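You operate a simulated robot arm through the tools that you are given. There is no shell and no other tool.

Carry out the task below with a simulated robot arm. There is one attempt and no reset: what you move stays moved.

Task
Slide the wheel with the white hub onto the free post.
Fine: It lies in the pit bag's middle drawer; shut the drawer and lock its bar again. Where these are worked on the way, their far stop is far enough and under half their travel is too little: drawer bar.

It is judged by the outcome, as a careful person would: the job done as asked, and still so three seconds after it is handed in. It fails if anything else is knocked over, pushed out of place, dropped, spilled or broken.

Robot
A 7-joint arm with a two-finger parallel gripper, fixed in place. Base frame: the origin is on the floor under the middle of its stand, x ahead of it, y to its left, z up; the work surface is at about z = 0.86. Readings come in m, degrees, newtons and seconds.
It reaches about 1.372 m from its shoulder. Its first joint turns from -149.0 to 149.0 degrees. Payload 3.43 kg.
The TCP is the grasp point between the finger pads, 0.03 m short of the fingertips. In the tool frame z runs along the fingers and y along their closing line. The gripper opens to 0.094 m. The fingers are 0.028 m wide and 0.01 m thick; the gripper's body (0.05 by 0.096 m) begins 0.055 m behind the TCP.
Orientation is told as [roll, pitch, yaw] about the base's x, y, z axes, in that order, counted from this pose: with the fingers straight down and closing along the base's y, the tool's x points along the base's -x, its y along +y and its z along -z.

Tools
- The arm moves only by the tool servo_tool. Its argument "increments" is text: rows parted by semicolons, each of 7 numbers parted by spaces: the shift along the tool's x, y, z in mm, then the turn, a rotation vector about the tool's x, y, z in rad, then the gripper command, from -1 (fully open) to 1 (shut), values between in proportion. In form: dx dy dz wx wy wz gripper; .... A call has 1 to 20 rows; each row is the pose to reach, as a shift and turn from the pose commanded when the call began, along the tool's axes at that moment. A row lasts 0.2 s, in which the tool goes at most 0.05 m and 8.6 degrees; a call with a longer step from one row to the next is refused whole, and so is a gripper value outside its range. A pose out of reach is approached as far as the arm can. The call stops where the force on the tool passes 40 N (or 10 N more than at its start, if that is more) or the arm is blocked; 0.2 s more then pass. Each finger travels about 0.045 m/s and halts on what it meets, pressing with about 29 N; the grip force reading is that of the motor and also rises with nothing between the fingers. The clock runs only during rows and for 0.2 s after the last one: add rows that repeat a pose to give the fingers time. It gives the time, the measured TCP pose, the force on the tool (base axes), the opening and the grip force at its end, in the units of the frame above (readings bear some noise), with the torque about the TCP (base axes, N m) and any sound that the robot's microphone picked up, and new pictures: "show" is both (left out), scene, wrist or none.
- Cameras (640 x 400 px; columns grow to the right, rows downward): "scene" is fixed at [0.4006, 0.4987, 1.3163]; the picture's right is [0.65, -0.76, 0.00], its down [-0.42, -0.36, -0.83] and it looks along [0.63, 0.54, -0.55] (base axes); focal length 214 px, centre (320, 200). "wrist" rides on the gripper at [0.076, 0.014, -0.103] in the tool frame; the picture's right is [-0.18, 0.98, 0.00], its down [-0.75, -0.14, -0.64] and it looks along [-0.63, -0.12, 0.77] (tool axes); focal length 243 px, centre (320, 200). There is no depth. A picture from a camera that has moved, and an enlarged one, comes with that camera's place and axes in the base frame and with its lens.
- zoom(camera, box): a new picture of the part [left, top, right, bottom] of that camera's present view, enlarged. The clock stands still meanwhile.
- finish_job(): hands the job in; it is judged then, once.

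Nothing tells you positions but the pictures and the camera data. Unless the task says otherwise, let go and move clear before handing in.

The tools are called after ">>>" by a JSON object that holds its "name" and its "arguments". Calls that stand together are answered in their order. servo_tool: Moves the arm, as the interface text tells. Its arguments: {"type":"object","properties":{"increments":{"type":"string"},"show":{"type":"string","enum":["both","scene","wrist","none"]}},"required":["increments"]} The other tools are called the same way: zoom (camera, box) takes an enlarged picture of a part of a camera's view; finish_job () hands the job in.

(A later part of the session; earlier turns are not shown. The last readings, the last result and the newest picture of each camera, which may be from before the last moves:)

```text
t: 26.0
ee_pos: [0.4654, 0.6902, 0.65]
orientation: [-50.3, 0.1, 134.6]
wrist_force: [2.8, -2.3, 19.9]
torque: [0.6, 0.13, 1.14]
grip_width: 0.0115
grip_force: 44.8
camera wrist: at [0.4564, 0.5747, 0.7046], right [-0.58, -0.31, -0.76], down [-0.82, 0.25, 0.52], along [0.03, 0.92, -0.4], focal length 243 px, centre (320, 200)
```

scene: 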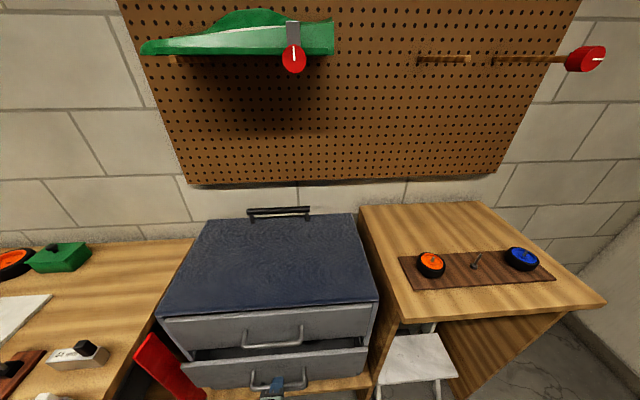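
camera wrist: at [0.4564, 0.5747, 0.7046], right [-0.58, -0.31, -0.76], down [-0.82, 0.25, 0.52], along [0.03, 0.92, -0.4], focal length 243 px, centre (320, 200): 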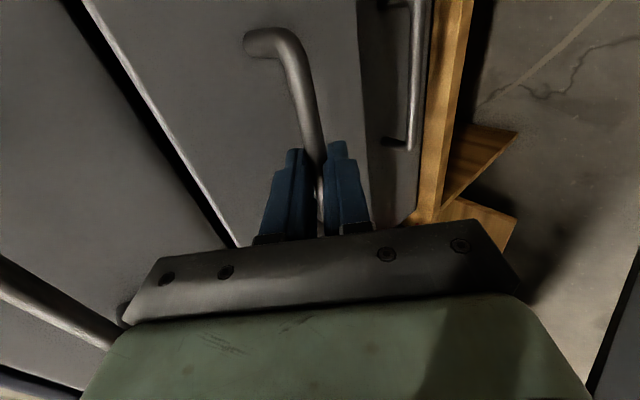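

The drawer slides freely. I'll keep pulling another 15 cm and then look inside.

>>> {"name": "servo_tool", "arguments": {"increments": "0 14.5 -20.5 0 0 0 1; 0 30.6 -39.6 0 0 0 1; 0 46.7 -58.8 0 0 0 1; 0 62.8 -77.9 0 0 0 1; 0 78.9 -97 0 0 0 1; 0 95 -116.2 0 0 0 1"}}

>>> {"name": "zoom", "arguments": {"camera": "scene", "box": [120, 280, 380, 400]}}

```text
t: 27.4
ee_pos: [0.3592, 0.5858, 0.6501]
orientation: [-50.2, 0.0, 134.5]
wrist_force: [11.7, -14.0, 2.6]
torque: [0.13, 0.16, 1.03]
grip_width: 0.0114
grip_force: 45.3
camera wrist: at [0.3494, 0.4679, 0.7048], right [-0.58, -0.31, -0.76], down [-0.82, 0.25, 0.52], along [0.03, 0.92, -0.4], focal length 243 px, centre (320, 200)
```

scene: 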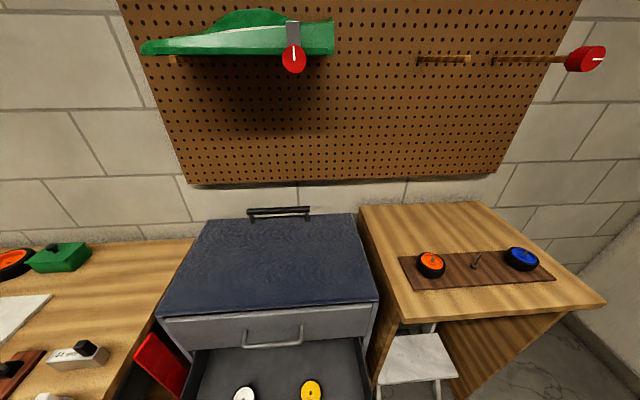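
wrist: 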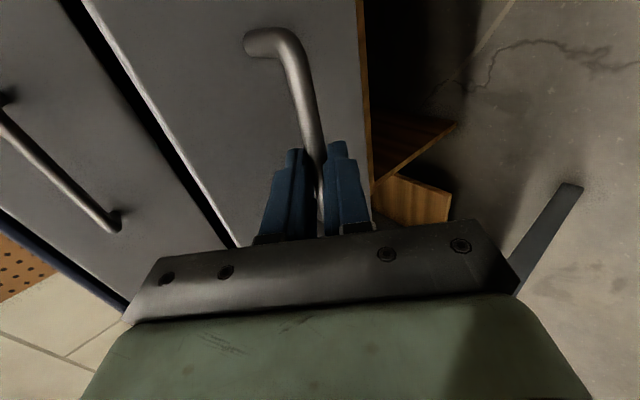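

```text
2.46 times, centred on (250, 340) of scene
camera zoom: at [0.4006, 0.4987, 1.3163], right [0.65, -0.76, 0.0], down [-0.42, -0.36, -0.83], along [0.63, 0.54, -0.55], focal length 528 px, centre (492, -145)
```

zoom: 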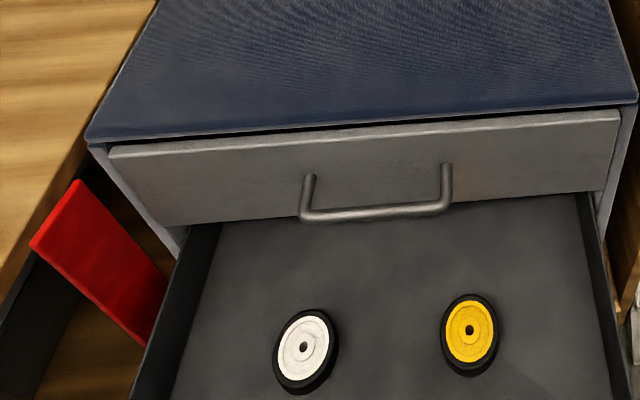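

The open drawer holds a white-hub wheel on the left, near q 0.25, and a yellow-hub wheel on the right. I'll pull a bit further so the white wheel comes clear of the top drawer's handle.

>>> {"name": "servo_tool", "arguments": {"increments": "0 14.5 -17.2 0 0 0 1; 0 29 -34.4 0 0 0 1; 0 43.5 -51.7 0 0 0 1; 0 57.9 -69 0 0 0 1"}}

>>> {"name": "zoom", "arguments": {"camera": "scene", "box": [120, 280, 380, 400]}}

```text
t: 28.2
ee_pos: [0.3193, 0.5466, 0.6502]
orientation: [-50.3, 0.4, 134.6]
wrist_force: [9.2, 1.4, -1.0]
torque: [0.11, -0.01, 0.12]
grip_width: 0.0117
grip_force: 45.0
stopped in row 3: the force on the tool passed its limit at 59 N (the readings are from after the stop); the commanded pose is now the measured one
camera wrist: at [0.3087, 0.4289, 0.7053], right [-0.57, -0.31, -0.76], down [-0.82, 0.26, 0.51], along [0.03, 0.92, -0.4], focal length 243 px, centre (320, 200)
```

scene: 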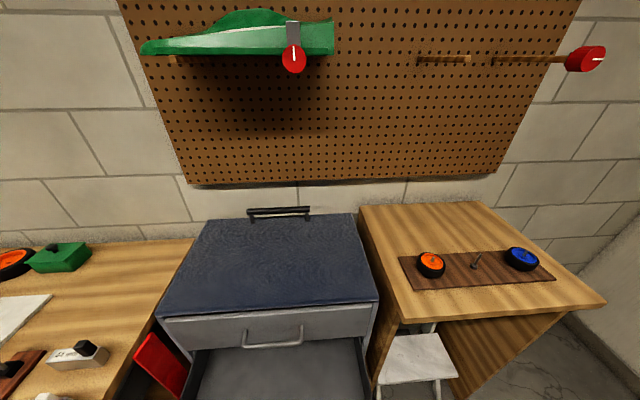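
wrist: 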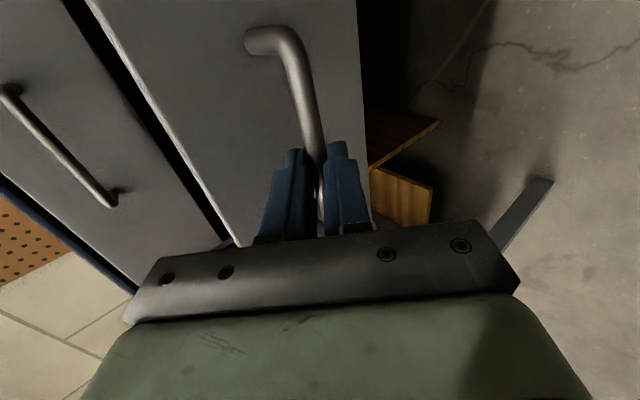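

```text
2.46 times, centred on (250, 340) of scene
camera zoom: at [0.4006, 0.4987, 1.3163], right [0.65, -0.76, 0.0], down [-0.42, -0.36, -0.83], along [0.63, 0.54, -0.55], focal length 528 px, centre (492, -145)
```

zoom: 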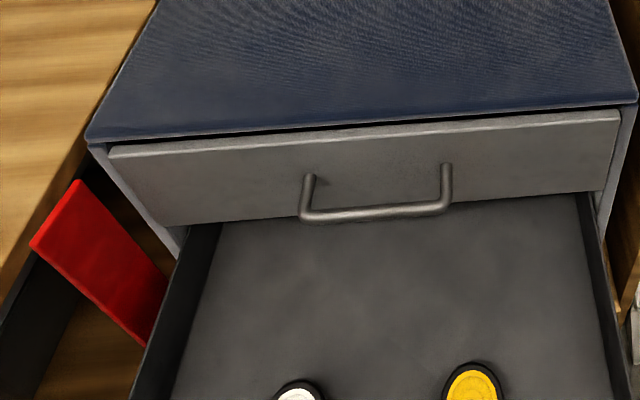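

The drawer has reached its stop, about 24 cm open. I'll let go of the handle, back off, and rise.

>>> {"name": "servo_tool", "arguments": {"increments": "0 0 0 0 0 0 0.3; 0 0 0 0 0 0 0.3; 0 0 -20 0 0 0 0.3; 0 0 -45 0 0 0 0.3; 0 0 -65 0 0 0 0.3; 0 -34 -94 0 0 0 0; 0 -68 -123 0 0 0 -1; 0 -106 -155 0 0 0 -1; 0 -144 -187 0 0 0 -1"}}

```text
t: 30.2
ee_pos: [0.3058, 0.5947, 0.8872]
orientation: [-50.3, 0.3, 134.5]
wrist_force: [-0.6, 0.2, 0.1]
torque: [0.0, 0.02, 0.0]
grip_width: 0.0939
grip_force: 0.1
out of reach, approached as far as the arm can: row 3, 4, 5, 6, 7, 8, 9
camera wrist: at [0.2955, 0.4778, 0.9416], right [-0.57, -0.31, -0.76], down [-0.82, 0.26, 0.51], along [0.03, 0.92, -0.4], focal length 243 px, centre (320, 200)
```

scene: 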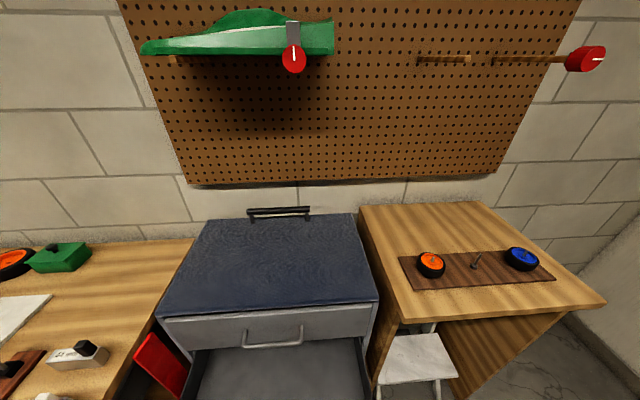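
wrist: 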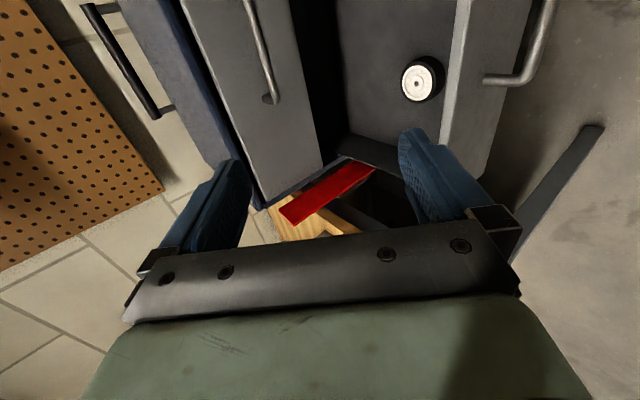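

The gripper is clear and up, and the white wheel shows in the drawer at about p 0.764, q 0.248. I'll turn back to fingers-down and move above it.

>>> {"name": "servo_tool", "arguments": {"increments": "-3.4 -5.8 7.8 -0.0524 0.0524 0.1124 -1; -6.8 -11.7 15.7 -0.1048 0.1048 0.2248 -1; -10.2 -17.5 23.5 -0.1572 0.1572 0.3372 -1; -13.5 -23.4 31.4 -0.2096 0.2096 0.4497 -1; -16.9 -29.2 39.2 -0.262 0.262 0.5621 -1; -20.3 -35 47 -0.3144 0.3144 0.6745 -1; -23.7 -41 55 -0.3669 0.3669 0.7869 -1; -27 -46.8 62.8 -0.4193 0.4193 0.8993 -1; -30.5 -52.6 70.6 -0.4717 0.4717 1.0117 -1; -33.8 -58.5 78.5 -0.5241 0.5241 1.1242 -1; -37.2 -64.3 86.3 -0.5765 0.5765 1.2366 -1; -40.6 -70 94 -0.6289 0.6289 1.349 -1; -44 -76 102 -0.6813 0.6813 1.4614 -1"}}

>>> {"name": "zoom", "arguments": {"camera": "wrist", "box": [160, 0, 480, 200]}}

```text
t: 33.0
ee_pos: [0.3647, 0.7159, 0.8772]
orientation: [-0.3, -0.4, 44.4]
wrist_force: [-0.3, 0.6, 0.5]
torque: [-0.01, -0.01, 0.01]
grip_width: 0.094
grip_force: 0.2
camera wrist: at [0.2992, 0.6724, 0.9799], right [-0.56, 0.83, 0.0], down [0.63, 0.43, 0.65], along [0.54, 0.36, -0.76], focal length 243 px, centre (320, 200)
```

scene: 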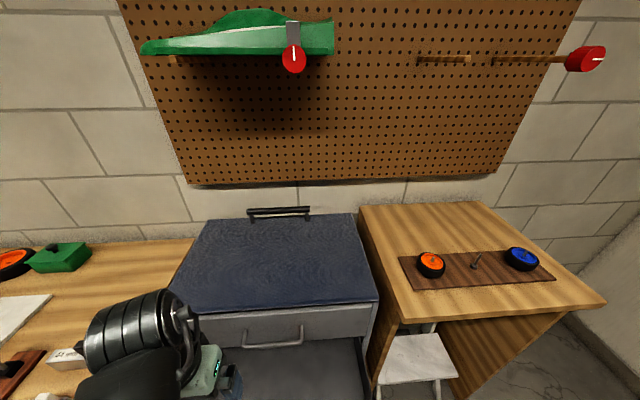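
wrist: 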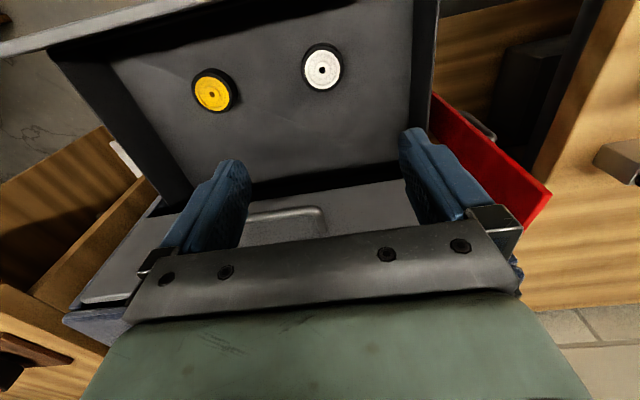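

```text
2.00 times, centred on (320, 100) of wrist
camera zoom: at [0.2992, 0.6724, 0.9799], right [-0.56, 0.83, 0.0], down [0.63, 0.43, 0.65], along [0.54, 0.36, -0.76], focal length 485 px, centre (320, 400)
```

zoom: 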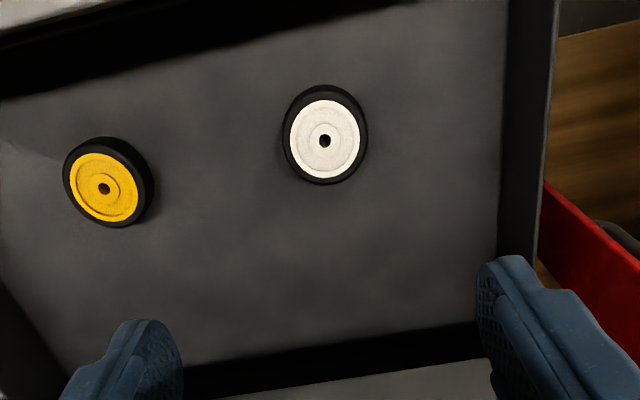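

The white wheel's hub comes out at about p 0.767, q 0.250, with its top near z 0.60. I'll turn the gripper 90° so the camera keeps clear of the drawer's front panel during the descent, closing along the drawer's depth.

>>> {"name": "servo_tool", "arguments": {"increments": "-0.3 0.2 0 0 0 -0.1318 -1; -0.6 0.4 0 0 0 -0.2635 -1; -0.9 0.6 0 0 0 -0.3953 -1; -1.2 0.8 0 0 0 -0.527 -1; -1.5 1 0 0 0 -0.6588 -1; -1.8 1.2 0 0 0 -0.7905 -1; -2.1 1.4 0 0 0 -0.9223 -1; -2.4 1.6 0 0 0 -1.054 -1; -2.7 1.8 0 0 0 -1.1858 -1; -3 2 0 0 0 -1.3175 -1; -3 2 0 0 0 -1.4493 -1; -3 2 0 0 0 -1.581 -1"}}

>>> {"name": "zoom", "arguments": {"camera": "wrist", "box": [160, 0, 480, 200]}}

```text
t: 35.6
ee_pos: [0.3652, 0.7187, 0.878]
orientation: [-0.4, 0.3, 135.3]
wrist_force: [1.3, 0.5, -0.3]
torque: [0.03, -0.01, -0.01]
grip_width: 0.094
grip_force: 0.0
camera wrist: at [0.4076, 0.6549, 0.9817], right [-0.82, -0.57, -0.01], down [-0.44, 0.63, 0.64], along [-0.36, 0.53, -0.77], focal length 243 px, centre (320, 200)
```

scene: 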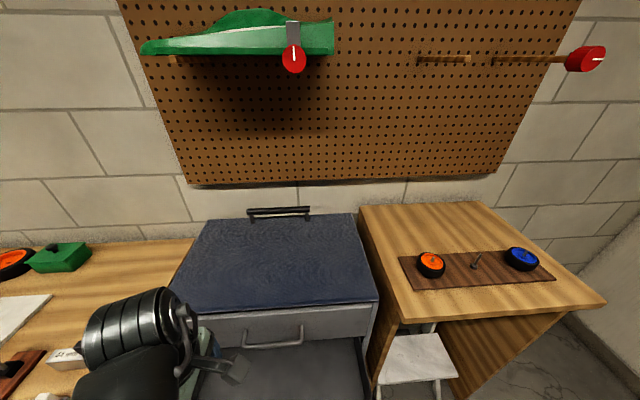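
wrist: 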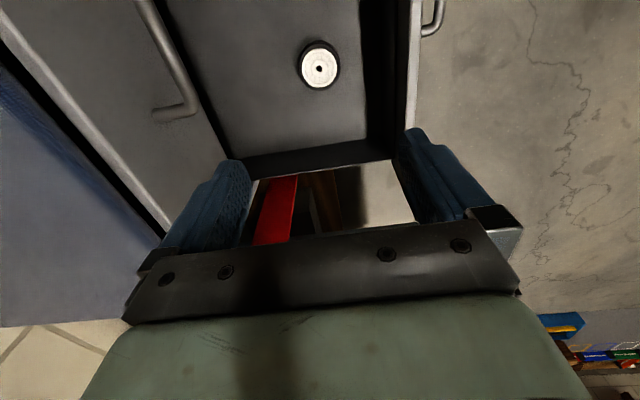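

```text
2.00 times, centred on (320, 100) of wrist
camera zoom: at [0.4076, 0.6549, 0.9817], right [-0.82, -0.57, -0.01], down [-0.44, 0.63, 0.64], along [-0.36, 0.53, -0.77], focal length 485 px, centre (320, 400)
```

zoom: 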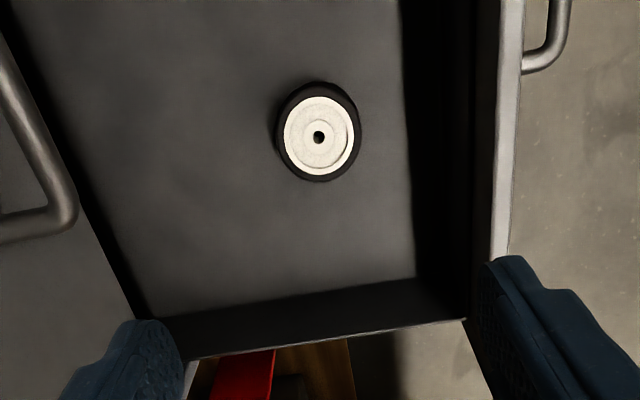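

The wheel is centred under the gripper, within about 2 mm. I'll go down to just above it and look again.

>>> {"name": "servo_tool", "arguments": {"increments": "0 -0.5 45 0 0 0 -1; 0 -1 90 0 0 0 -1; 0 -1.5 135 0 0 0 -1; 0 -1.5 180 0 0 0 -1; 0 -1.5 215 0 0 0 -1; 0 -1.5 240 0 0 0 -1"}}

>>> {"name": "zoom", "arguments": {"camera": "wrist", "box": [160, 60, 480, 260]}}

```text
t: 37.0
ee_pos: [0.3703, 0.7181, 0.6357]
orientation: [-0.4, 0.4, 135.1]
wrist_force: [0.0, 0.4, 0.7]
torque: [-0.04, 0.0, -0.02]
grip_width: 0.0943
grip_force: 0.1
camera wrist: at [0.4123, 0.6552, 0.7398], right [-0.82, -0.57, -0.01], down [-0.44, 0.63, 0.64], along [-0.36, 0.53, -0.77], focal length 243 px, centre (320, 200)
```

scene: 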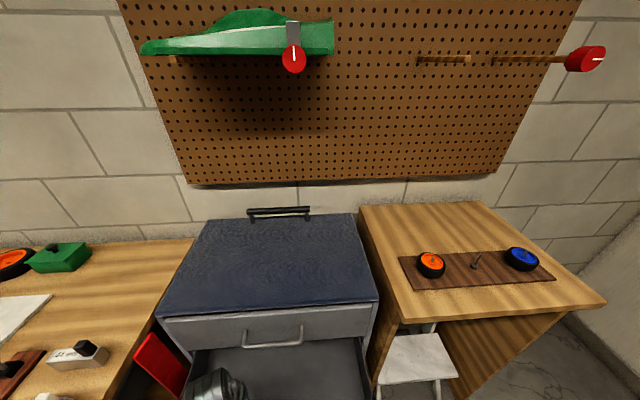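
wrist: 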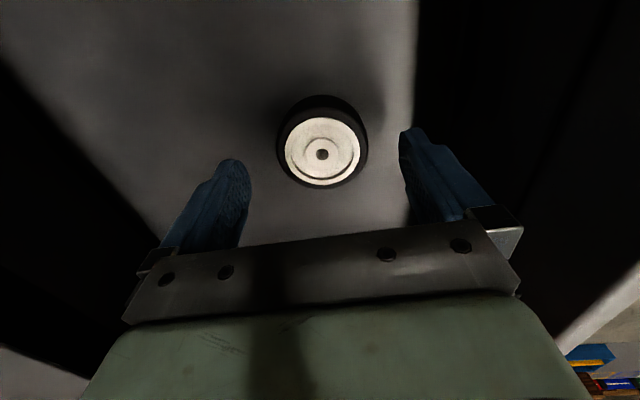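

```text
2.00 times, centred on (320, 160) of wrist
camera zoom: at [0.4123, 0.6552, 0.7398], right [-0.82, -0.57, -0.01], down [-0.44, 0.63, 0.64], along [-0.36, 0.53, -0.77], focal length 485 px, centre (320, 280)
```

zoom: 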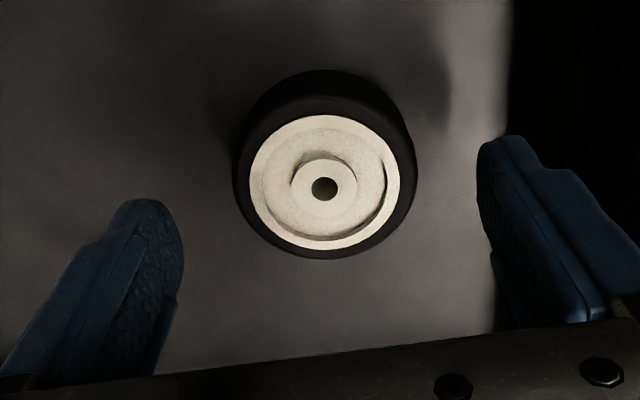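

The wheel is centred between the fingers. It spans z ≈ 0.570–0.595 with a diameter of about 6 cm. I'll lower the last 30 mm, tips just off the drawer floor, and grip the tyre.

>>> {"name": "servo_tool", "arguments": {"increments": "-2 0 10 0 0 0 -1; -3.5 0 20 0 0 0 -1; -3.5 0 30 0 0 0 -1; -3.5 0 30 0 0 0 -0.2; -3.5 0 30 0 0 0 0.2; -3.5 0 30 0 0 0 0.2; -3.5 0 30 0 0 0 0.5; -3.5 0 30 0 0 0 0.5"}}

>>> {"name": "zoom", "arguments": {"camera": "wrist", "box": [160, 60, 480, 260]}}

```text
t: 38.8
ee_pos: [0.3673, 0.7217, 0.6079]
orientation: [-0.4, 0.3, 135.2]
wrist_force: [0.0, -0.2, -0.7]
torque: [-0.04, 0.0, 0.0]
grip_width: 0.0607
grip_force: 28.9
camera wrist: at [0.4096, 0.6576, 0.7104], right [-0.82, -0.57, -0.01], down [-0.44, 0.63, 0.64], along [-0.36, 0.53, -0.77], focal length 243 px, centre (320, 200)
```

scene: 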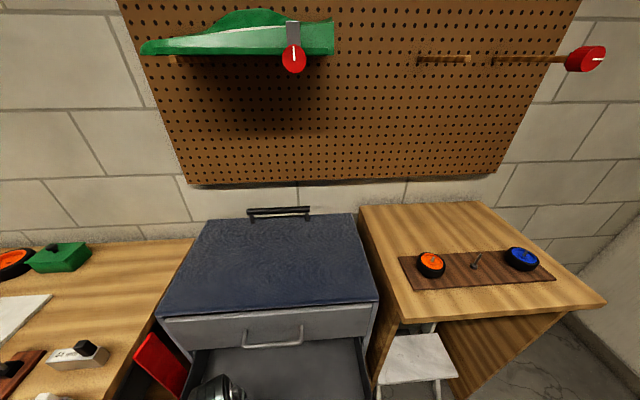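
wrist: 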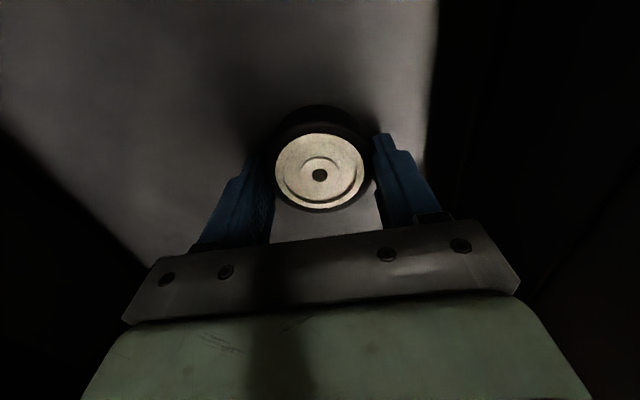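

```text
2.00 times, centred on (320, 160) of wrist
camera zoom: at [0.4096, 0.6576, 0.7104], right [-0.82, -0.57, -0.01], down [-0.44, 0.63, 0.64], along [-0.36, 0.53, -0.77], focal length 485 px, centre (320, 280)
```

zoom: 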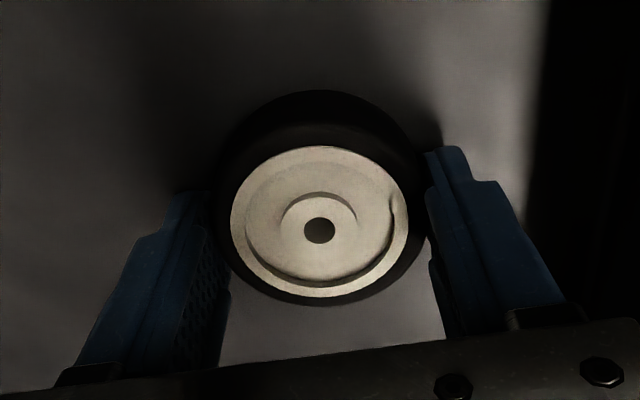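

The wheel is gripped (opening 0.0607). I'll lift it straight out of the drawer.

>>> {"name": "servo_tool", "arguments": {"increments": "0 0 0 0 0 0 1; 0 0 -20 0 0 0 1; 0 0 -60 0 0 0 1; 0 0 -105 0 0 0 1; 0 0 -150 0 0 0 1; 0 0 -195 0 0 0 1; 0 0 -240 0 0 0 1; 0 0 -285 0 0 0 1; 0 0 -330 0 0 0 1; 0 0 -375 0 0 0 1; 0 0 -420 0 0 0 1; 0 0 -440 0 0 0 1"}}

```text
t: 41.4
ee_pos: [0.3631, 0.7221, 1.0439]
orientation: [-0.4, 0.4, 135.2]
wrist_force: [-0.2, 0.9, -1.0]
torque: [0.0, 0.03, -0.02]
grip_width: 0.0607
grip_force: 29.3
camera wrist: at [0.4056, 0.6568, 1.1466], right [-0.82, -0.57, -0.01], down [-0.44, 0.63, 0.64], along [-0.36, 0.53, -0.77], focal length 243 px, centre (320, 200)
```

scene: 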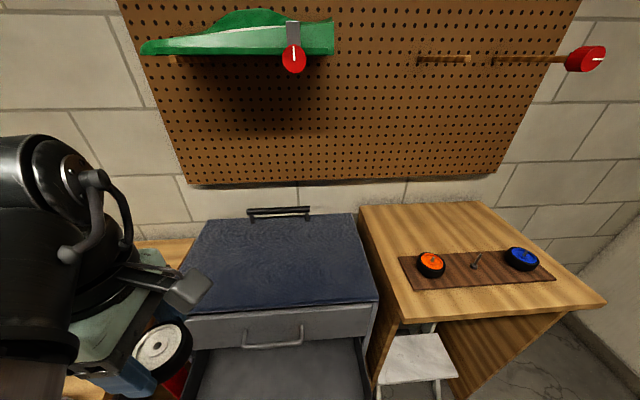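
wrist: 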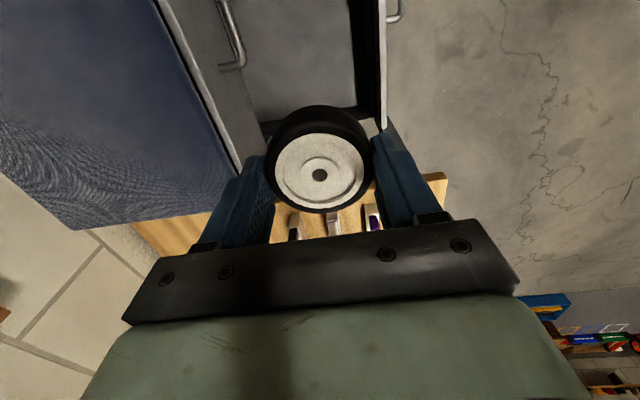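

The wheel is held centred, with the hub within about 1 mm of the TCP. I'll carry it at height over to the right table, stopping about 6 cm left of the free post so I can measure it.

>>> {"name": "servo_tool", "arguments": {"increments": "42.3 -15.5 0 0 0 0 1; 84.6 -31 0 0 0 0 1; 126.9 -46.5 0 0 0 0 1; 169.2 -62 0 0 0 0 1; 211.5 -77.6 0 0 0 0 1; 253.8 -93 0 0 0 0 1; 296.2 -108.6 0 0 0 0 1; 338.5 -124 0 0 0 0 1; 380.8 -139.6 0 0 0 0 1; 423 -155 0 0 0 0 1; 465.4 -170.7 0 0 0 0 1; 507.7 -186 0 0 0 0 1; 550 -201.7 0 0 0 0 1; 550 -201.7 0 0 0 0 1"}}

>>> {"name": "zoom", "arguments": {"camera": "scene", "box": [380, 160, 580, 310]}}

>>> {"name": "zoom", "arguments": {"camera": "wrist", "box": [220, 0, 420, 125]}}

```text
t: 44.4
ee_pos: [0.8938, 0.4794, 1.0539]
orientation: [-0.4, 0.3, 135.3]
wrist_force: [-0.6, -0.6, 0.6]
torque: [0.01, 0.0, -0.01]
grip_width: 0.0608
grip_force: 29.3
camera wrist: at [0.9366, 0.4148, 1.1565], right [-0.82, -0.57, -0.01], down [-0.44, 0.63, 0.64], along [-0.36, 0.53, -0.77], focal length 243 px, centre (320, 200)
```

scene: 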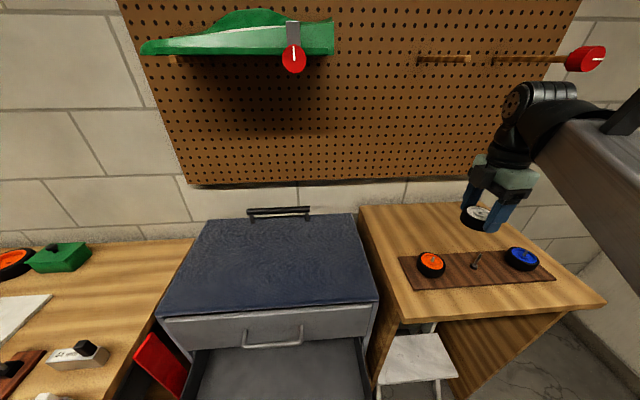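
wrist: 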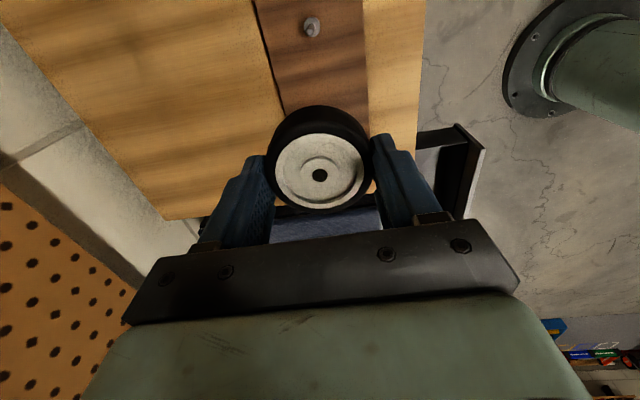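

```text
2.67 times, centred on (480, 235) of scene
camera zoom: at [0.4006, 0.4987, 1.3163], right [0.65, -0.76, 0.0], down [-0.42, -0.36, -0.83], along [0.63, 0.54, -0.55], focal length 572 px, centre (-107, 107)
```

zoom: 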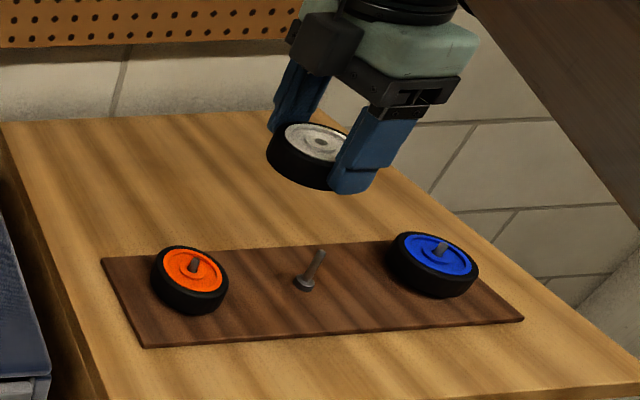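

```text
3.20 times, centred on (320, 62) of wrist
camera zoom: at [0.9366, 0.4148, 1.1565], right [-0.82, -0.57, -0.01], down [-0.44, 0.63, 0.64], along [-0.36, 0.53, -0.77], focal length 776 px, centre (320, 640)
```

zoom: 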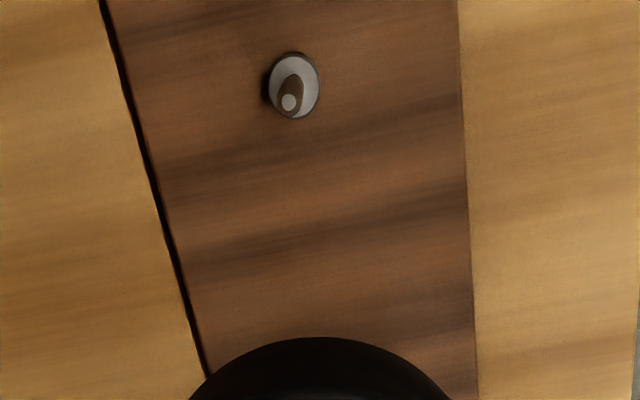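

The free post is seen well: its tip lies about 55 mm from the hub along the tool's x and 1.7 mm along y, with a tip height near 0.913. I'll move over it, still high, and check the alignment in both cameras.

>>> {"name": "servo_tool", "arguments": {"increments": "20 0.6 0 0 0 0 1; 40 1.2 0 0 0 0 1; 55.6 1.8 0 0 0 0 1; 55.6 1.8 30 0 0 0 1; 55.6 1.8 50 0 0 0 1; 55.6 1.8 50 0 0 0 1"}}

>>> {"name": "zoom", "arguments": {"camera": "scene", "box": [440, 200, 520, 280]}}

>>> {"name": "zoom", "arguments": {"camera": "wrist", "box": [220, 80, 420, 225]}}

```text
t: 45.8
ee_pos: [0.9355, 0.439, 1.0019]
orientation: [-0.5, 0.3, 135.2]
wrist_force: [-0.2, 0.4, 0.3]
torque: [-0.02, 0.01, -0.02]
grip_width: 0.0608
grip_force: 29.0
camera wrist: at [0.9772, 0.3749, 1.1056], right [-0.82, -0.57, -0.01], down [-0.44, 0.63, 0.64], along [-0.36, 0.53, -0.77], focal length 243 px, centre (320, 200)
```

scene: 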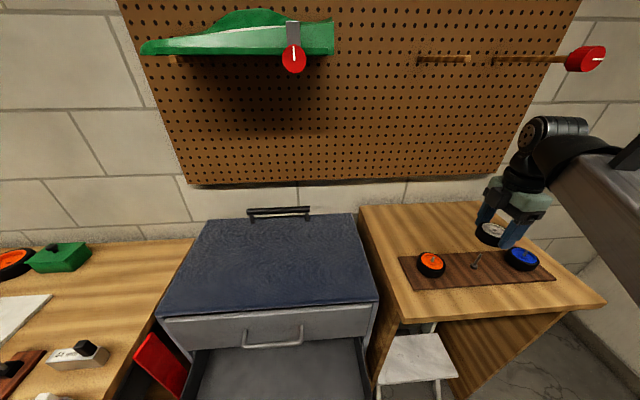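
wrist: 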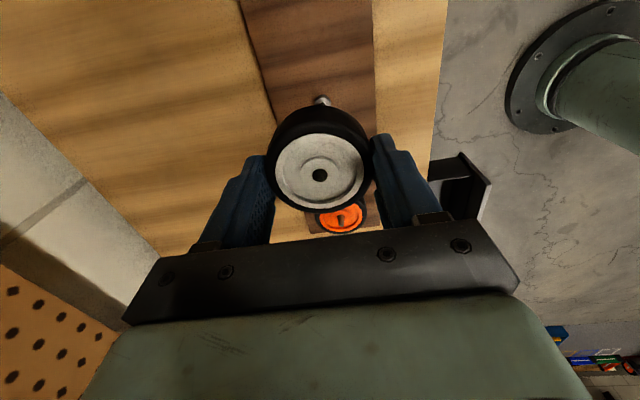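

```text
5.00 times, centred on (480, 240) of scene
camera zoom: at [0.4006, 0.4987, 1.3163], right [0.65, -0.76, 0.0], down [-0.42, -0.36, -0.83], along [0.63, 0.54, -0.55], focal length 1072 px, centre (-480, 0)
```

zoom: 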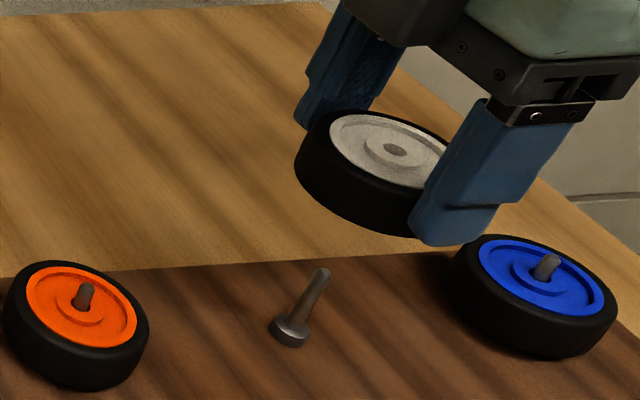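

```text
2.76 times, centred on (320, 152) of wrist
camera zoom: at [0.9772, 0.3749, 1.1056], right [-0.82, -0.57, -0.01], down [-0.44, 0.63, 0.64], along [-0.36, 0.53, -0.77], focal length 669 px, centre (320, 331)
```

zoom: 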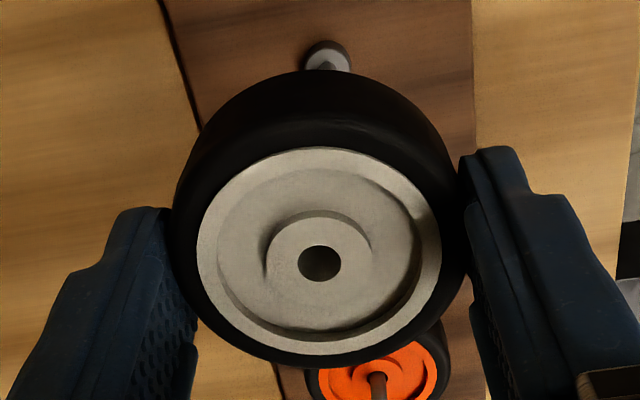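

The hub lies on the vertical line through the post as seen from the scene camera. I'll zoom tighter to measure the post and the hole before lowering.

>>> {"name": "zoom", "arguments": {"camera": "scene", "box": [468, 246, 488, 266]}}

>>> {"name": "zoom", "arguments": {"camera": "scene", "box": [475, 215, 503, 243]}}

>>> {"name": "zoom", "arguments": {"camera": "scene", "box": [412, 246, 448, 282]}}

```text
16.00 times, centred on (478, 256) of scene
camera zoom: at [0.4006, 0.4987, 1.3163], right [0.65, -0.76, 0.0], down [-0.42, -0.36, -0.83], along [0.63, 0.54, -0.55], focal length 3432 px, centre (-2208, -696)
```

zoom: 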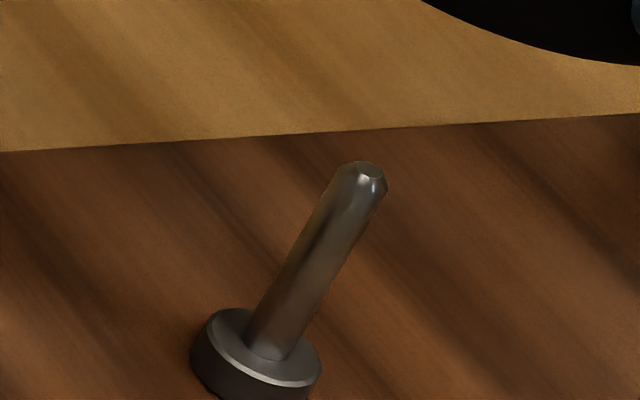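

```text
14.29 times, centred on (489, 229) of scene
camera zoom: at [0.4006, 0.4987, 1.3163], right [0.65, -0.76, 0.0], down [-0.42, -0.36, -0.83], along [0.63, 0.54, -0.55], focal length 3064 px, centre (-2094, -214)
```

zoom: 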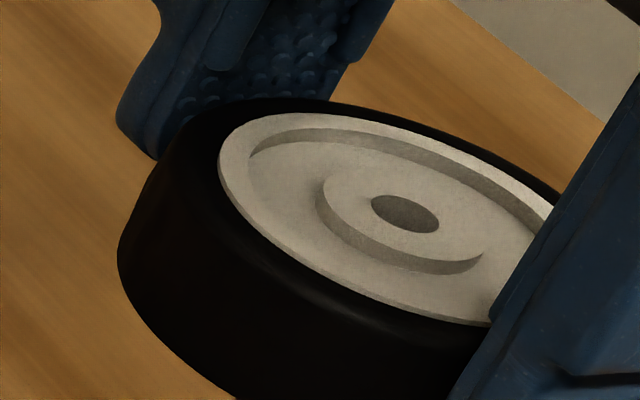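

```text
11.11 times, centred on (430, 264) of scene
camera zoom: at [0.4006, 0.4987, 1.3163], right [0.65, -0.76, 0.0], down [-0.42, -0.36, -0.83], along [0.63, 0.54, -0.55], focal length 2383 px, centre (-902, -511)
```

zoom: 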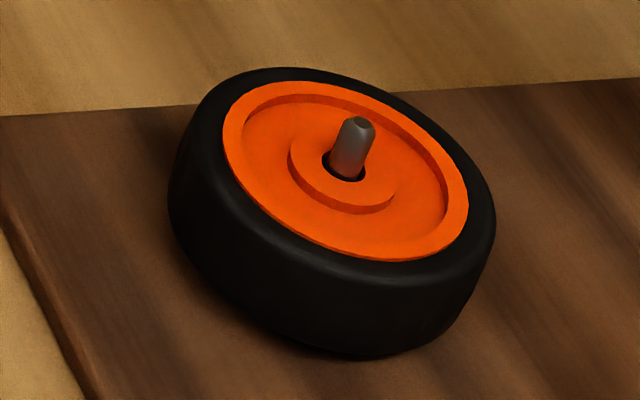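

The post is about 6 mm across with a chamfered tip, and the hub hole is about 9 mm, so there's workable clearance. I'll lower the wheel towards the post tip and check again before threading it.

>>> {"name": "servo_tool", "arguments": {"increments": "0 0 9 0 0 0 1; 0 0 18 0 0 0 1; 0 0 27 0 0 0 1; 0 0 35 0 0 0 1; 0 0 42 0 0 0 1; 0 0 42 0 0 0 1"}}

>>> {"name": "zoom", "arguments": {"camera": "scene", "box": [460, 230, 508, 278]}}

>>> {"name": "zoom", "arguments": {"camera": "wrist", "box": [290, 150, 350, 200]}}

```text
t: 47.2
ee_pos: [0.9333, 0.4369, 0.9605]
orientation: [-0.4, 0.3, 135.1]
wrist_force: [0.0, 0.1, 0.0]
torque: [0.02, -0.02, -0.03]
grip_width: 0.0605
grip_force: 29.3
camera wrist: at [0.9756, 0.3729, 1.0639], right [-0.82, -0.57, -0.01], down [-0.44, 0.63, 0.64], along [-0.36, 0.53, -0.77], focal length 243 px, centre (320, 200)
```

scene: 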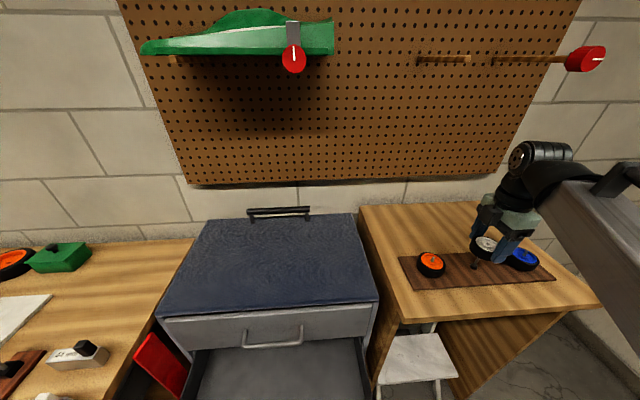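
wrist: 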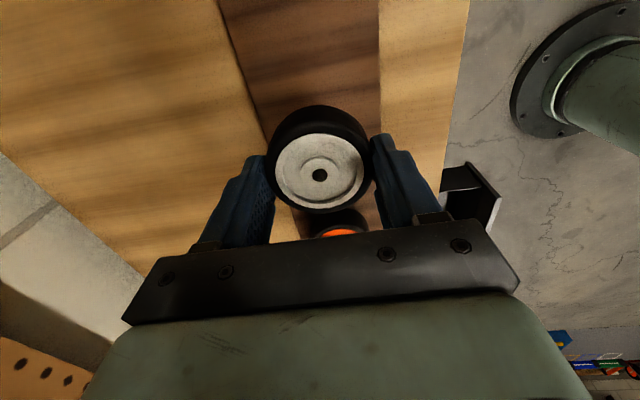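

```text
8.33 times, centred on (484, 254) of scene
camera zoom: at [0.4006, 0.4987, 1.3163], right [0.65, -0.76, 0.0], down [-0.42, -0.36, -0.83], along [0.63, 0.54, -0.55], focal length 1787 px, centre (-1047, -250)
```

zoom: 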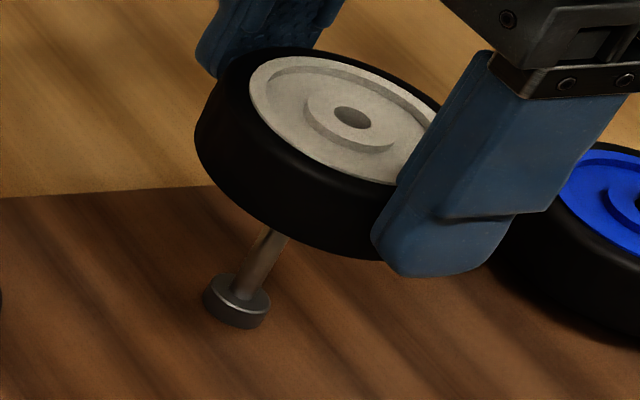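

```text
8.00 times, centred on (320, 175) of wrist
camera zoom: at [0.9756, 0.3729, 1.0639], right [-0.82, -0.57, -0.01], down [-0.44, 0.63, 0.64], along [-0.36, 0.53, -0.77], focal length 1941 px, centre (320, 400)
```

zoom: 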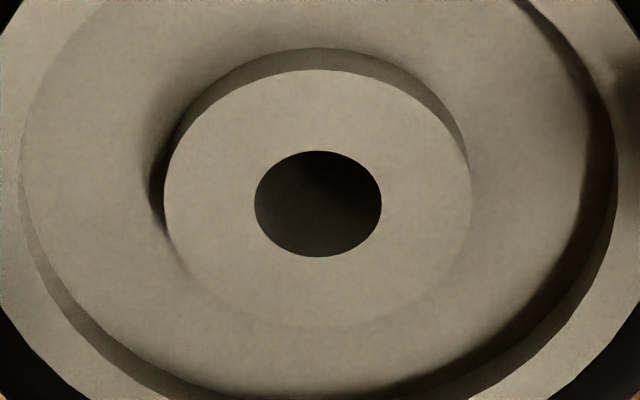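

After the descent the hub sits about 2–2.5 mm off the post's line to the right, because the arm settled slightly. I'll apply a small lateral correction and check again.

>>> {"name": "servo_tool", "arguments": {"increments": "-1.3 -0.4 0 0 0 0 1; -2.6 -0.8 0 0 0 0 1; -2.6 -0.8 0 0 0 0 1; -2.6 -0.8 0 0 0 0 1", "show": "none"}}

>>> {"name": "zoom", "arguments": {"camera": "scene", "box": [464, 236, 500, 272]}}

```text
t: 48.2
ee_pos: [0.9315, 0.4392, 0.9598]
orientation: [-0.4, 0.3, 135.0]
wrist_force: [0.2, -0.6, -1.0]
torque: [0.02, -0.01, 0.01]
grip_width: 0.0608
grip_force: 29.0
```

```text
11.11 times, centred on (482, 254) of scene
camera zoom: at [0.4006, 0.4987, 1.3163], right [0.65, -0.76, 0.0], down [-0.42, -0.36, -0.83], along [0.63, 0.54, -0.55], focal length 2383 px, centre (-1480, -400)
```

zoom: 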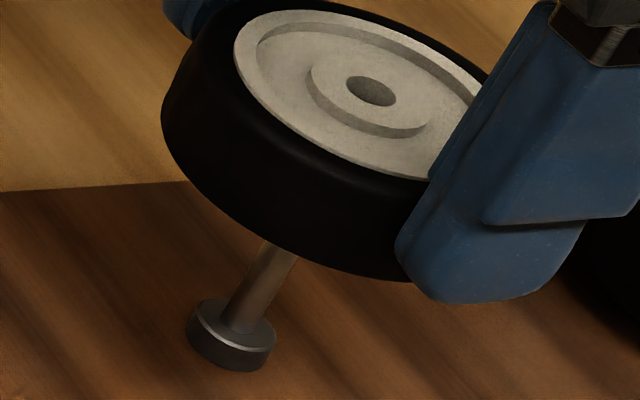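

The hub is now on the post's line to within about 1 mm. I'll lower gently in small steps onto the tip, watching the force.

>>> {"name": "servo_tool", "arguments": {"increments": "0.3 0 4 0 0 0 1; 0.3 0 8 0 0 0 1; 0.3 0 11 0 0 0 1; 0.3 0 14 0 0 0 1; 0.3 0 14 0 0 0 1"}}

>>> {"name": "zoom", "arguments": {"camera": "scene", "box": [460, 236, 508, 284]}}

>>> {"name": "zoom", "arguments": {"camera": "wrist", "box": [290, 150, 350, 200]}}

```text
t: 49.4
ee_pos: [0.9325, 0.4403, 0.9484]
orientation: [-0.4, 0.3, 135.1]
wrist_force: [-0.6, -0.5, -0.1]
torque: [0.0, 0.02, -0.02]
grip_width: 0.0608
grip_force: 28.9
camera wrist: at [0.9751, 0.3757, 1.0497], right [-0.82, -0.57, -0.01], down [-0.44, 0.63, 0.64], along [-0.36, 0.53, -0.77], focal length 243 px, centre (320, 200)
```

scene: 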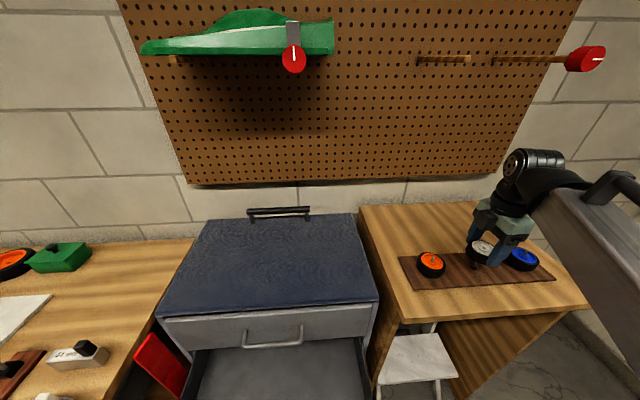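
wrist: 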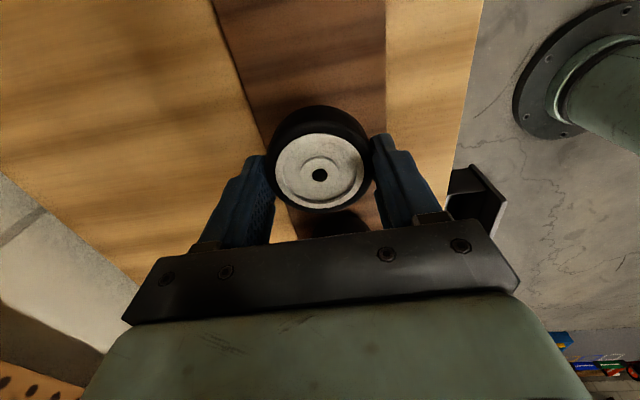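

```text
8.33 times, centred on (484, 260) of scene
camera zoom: at [0.4006, 0.4987, 1.3163], right [0.65, -0.76, 0.0], down [-0.42, -0.36, -0.83], along [0.63, 0.54, -0.55], focal length 1787 px, centre (-1047, -300)
```

zoom: 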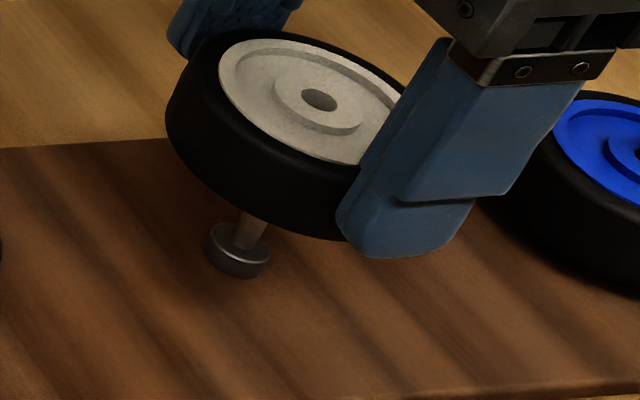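

```text
8.00 times, centred on (320, 175) of wrist
camera zoom: at [0.9751, 0.3757, 1.0497], right [-0.82, -0.57, -0.01], down [-0.44, 0.63, 0.64], along [-0.36, 0.53, -0.77], focal length 1941 px, centre (320, 400)
```

zoom: 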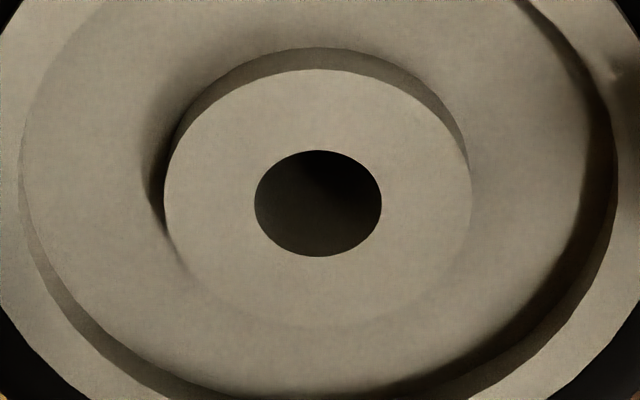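

The hub reads about 1.3–1.7 mm off by both the scene picture and the pose reading. I'll correct that and continue down in small steps.

>>> {"name": "servo_tool", "arguments": {"increments": "0.5 1.5 0 0 0 0 1; 0.5 1.5 0 0 0 0 1; 0.5 1.5 3 0 0 0 1; 0.5 1.5 6 0 0 0 1; 0.5 1.5 8 0 0 0 1; 0.5 1.5 8 0 0 0 1", "show": "none"}}

>>> {"name": "zoom", "arguments": {"camera": "scene", "box": [460, 236, 508, 284]}}

>>> {"name": "zoom", "arguments": {"camera": "wrist", "box": [290, 150, 350, 200]}}

```text
t: 50.8
ee_pos: [0.9321, 0.4391, 0.9387]
orientation: [-0.4, 0.3, 135.1]
wrist_force: [0.0, -0.7, -0.1]
torque: [0.02, 0.0, 0.01]
grip_width: 0.061
grip_force: 29.2
```

```text
8.33 times, centred on (484, 260) of scene
camera zoom: at [0.4006, 0.4987, 1.3163], right [0.65, -0.76, 0.0], down [-0.42, -0.36, -0.83], along [0.63, 0.54, -0.55], focal length 1787 px, centre (-1047, -300)
```

zoom: 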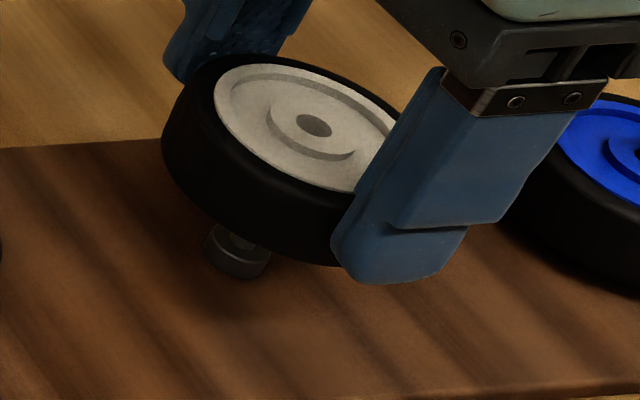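

```text
8.00 times, centred on (320, 175) of wrist
camera zoom: at [0.9741, 0.3738, 1.0413], right [-0.82, -0.57, -0.01], down [-0.44, 0.63, 0.64], along [-0.36, 0.53, -0.77], focal length 1941 px, centre (320, 400)
```

zoom: 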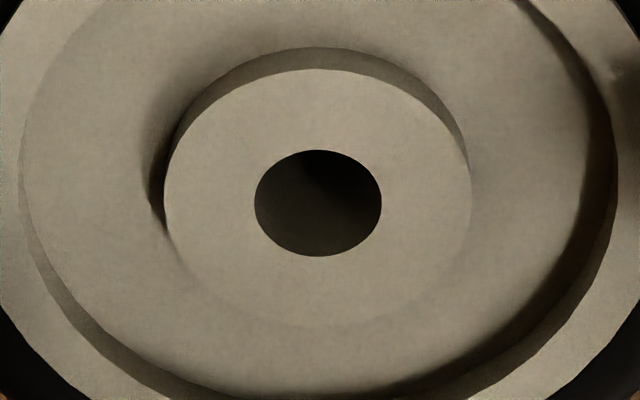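

There's no contact force, and the wheel bottom is now below the estimated tip height, so the post seems to be in the hole. I'll continue down.

>>> {"name": "servo_tool", "arguments": {"increments": "0 0 3 0 0 0 1; 0 0 6 0 0 0 1; 0 0 9 0 0 0 1; 0 0 12 0 0 0 1; 0 0 12 0 0 0 1", "show": "none"}}

>>> {"name": "zoom", "arguments": {"camera": "scene", "box": [460, 236, 508, 284]}}

>>> {"name": "zoom", "arguments": {"camera": "wrist", "box": [290, 150, 350, 200]}}

```text
t: 52.0
ee_pos: [0.9318, 0.4404, 0.9264]
orientation: [-0.4, 0.4, 135.1]
wrist_force: [0.5, 0.6, 0.1]
torque: [-0.02, 0.0, 0.01]
grip_width: 0.0605
grip_force: 28.7
```

```text
8.33 times, centred on (484, 260) of scene
camera zoom: at [0.4006, 0.4987, 1.3163], right [0.65, -0.76, 0.0], down [-0.42, -0.36, -0.83], along [0.63, 0.54, -0.55], focal length 1787 px, centre (-1047, -300)
```

zoom: 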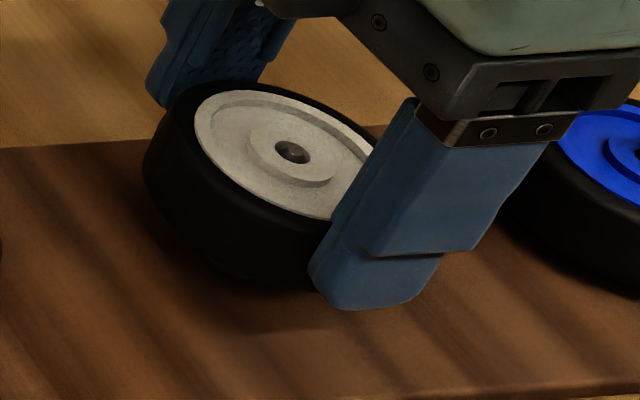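

```text
8.00 times, centred on (320, 175) of wrist
camera zoom: at [0.9739, 0.3749, 1.0296], right [-0.82, -0.57, -0.01], down [-0.44, 0.63, 0.64], along [-0.36, 0.53, -0.77], focal length 1941 px, centre (320, 400)
```

zoom: 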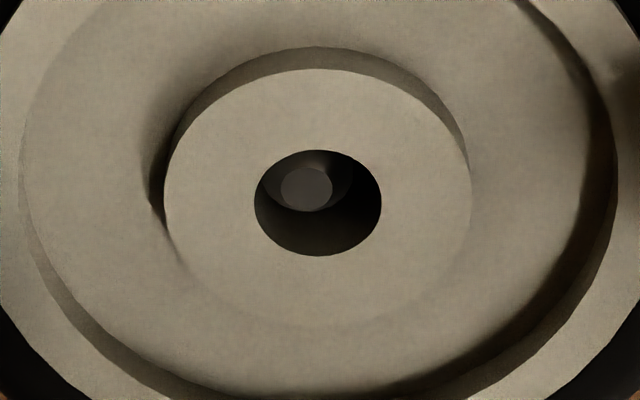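

The post tip is visible inside the hub hole and nearly centred. I'll continue lowering until the wheel seats.

>>> {"name": "servo_tool", "arguments": {"increments": "0 0 3 0 0 0 1; 0 0 6 0 0 0 1; 0 0 8 0 0 0 1; 0 0 10 0 0 0 1; 0 0 10 0 0 0 1", "show": "none"}}

>>> {"name": "zoom", "arguments": {"camera": "scene", "box": [460, 236, 508, 284]}}

>>> {"name": "zoom", "arguments": {"camera": "wrist", "box": [290, 150, 350, 200]}}

```text
t: 53.2
ee_pos: [0.9314, 0.4388, 0.9165]
orientation: [-0.4, 0.3, 135.2]
wrist_force: [0.8, -0.4, -0.3]
torque: [0.01, 0.0, 0.0]
grip_width: 0.0604
grip_force: 29.6
```

```text
8.33 times, centred on (484, 260) of scene
camera zoom: at [0.4006, 0.4987, 1.3163], right [0.65, -0.76, 0.0], down [-0.42, -0.36, -0.83], along [0.63, 0.54, -0.55], focal length 1787 px, centre (-1047, -300)
```

zoom: 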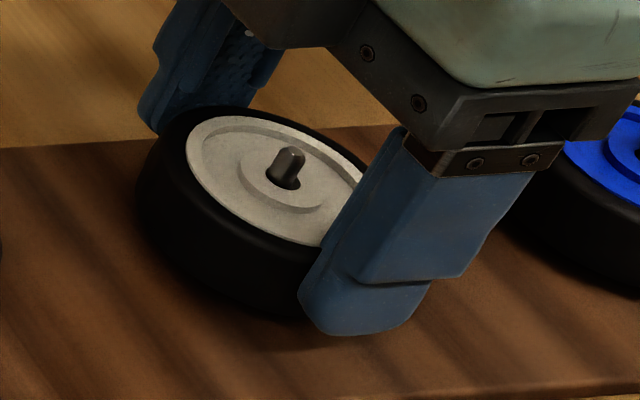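

```text
8.00 times, centred on (320, 175) of wrist
camera zoom: at [0.974, 0.3738, 1.0193], right [-0.82, -0.57, -0.01], down [-0.44, 0.63, 0.64], along [-0.36, 0.53, -0.77], focal length 1941 px, centre (320, 400)
```

zoom: 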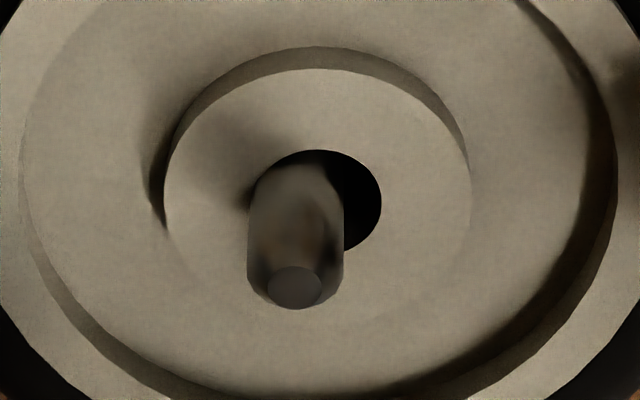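

The post is now through the hub. A few more millimetres down until it rests.

>>> {"name": "servo_tool", "arguments": {"increments": "0 0 2 0 0 0 1; 0 0 4 0 0 0 1; 0 0 5 0 0 0 1; 0 0 6 0 0 0 1; 0 0 6 0 0 0 1", "show": "none"}}

>>> {"name": "zoom", "arguments": {"camera": "scene", "box": [410, 230, 540, 290]}}

>>> {"name": "zoom", "arguments": {"camera": "scene", "box": [460, 236, 508, 284]}}

```text
t: 54.4
ee_pos: [0.9314, 0.4377, 0.913]
orientation: [-0.5, 0.3, 135.2]
wrist_force: [4.3, -1.7, 24.6]
torque: [-0.12, 0.03, 0.02]
grip_width: 0.0606
grip_force: 29.4
```

```text
4.92 times, centred on (475, 260) of scene
camera zoom: at [0.4006, 0.4987, 1.3163], right [0.65, -0.76, 0.0], down [-0.42, -0.36, -0.83], along [0.63, 0.54, -0.55], focal length 1056 px, centre (-443, -95)
```

zoom: 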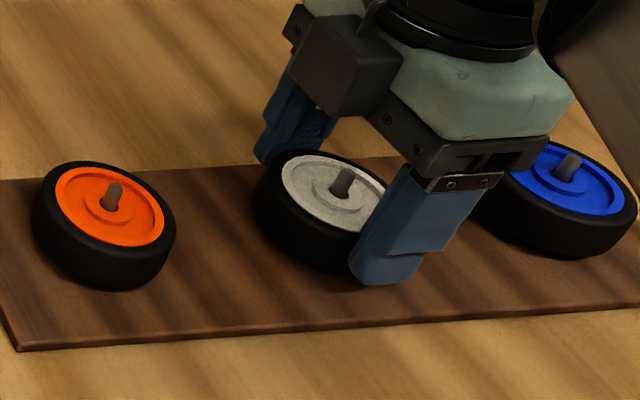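

```text
8.33 times, centred on (484, 260) of scene
camera zoom: at [0.4006, 0.4987, 1.3163], right [0.65, -0.76, 0.0], down [-0.42, -0.36, -0.83], along [0.63, 0.54, -0.55], focal length 1787 px, centre (-1047, -300)
```

zoom: 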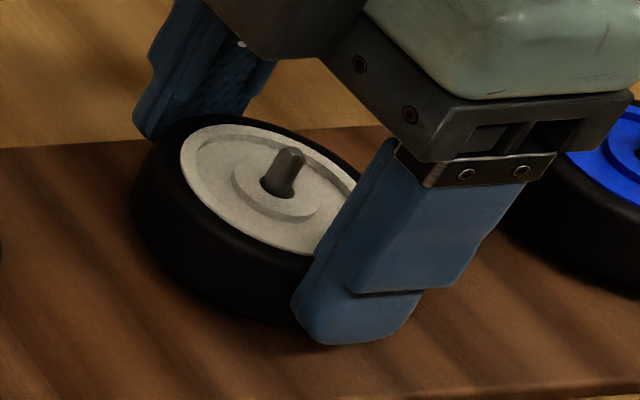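

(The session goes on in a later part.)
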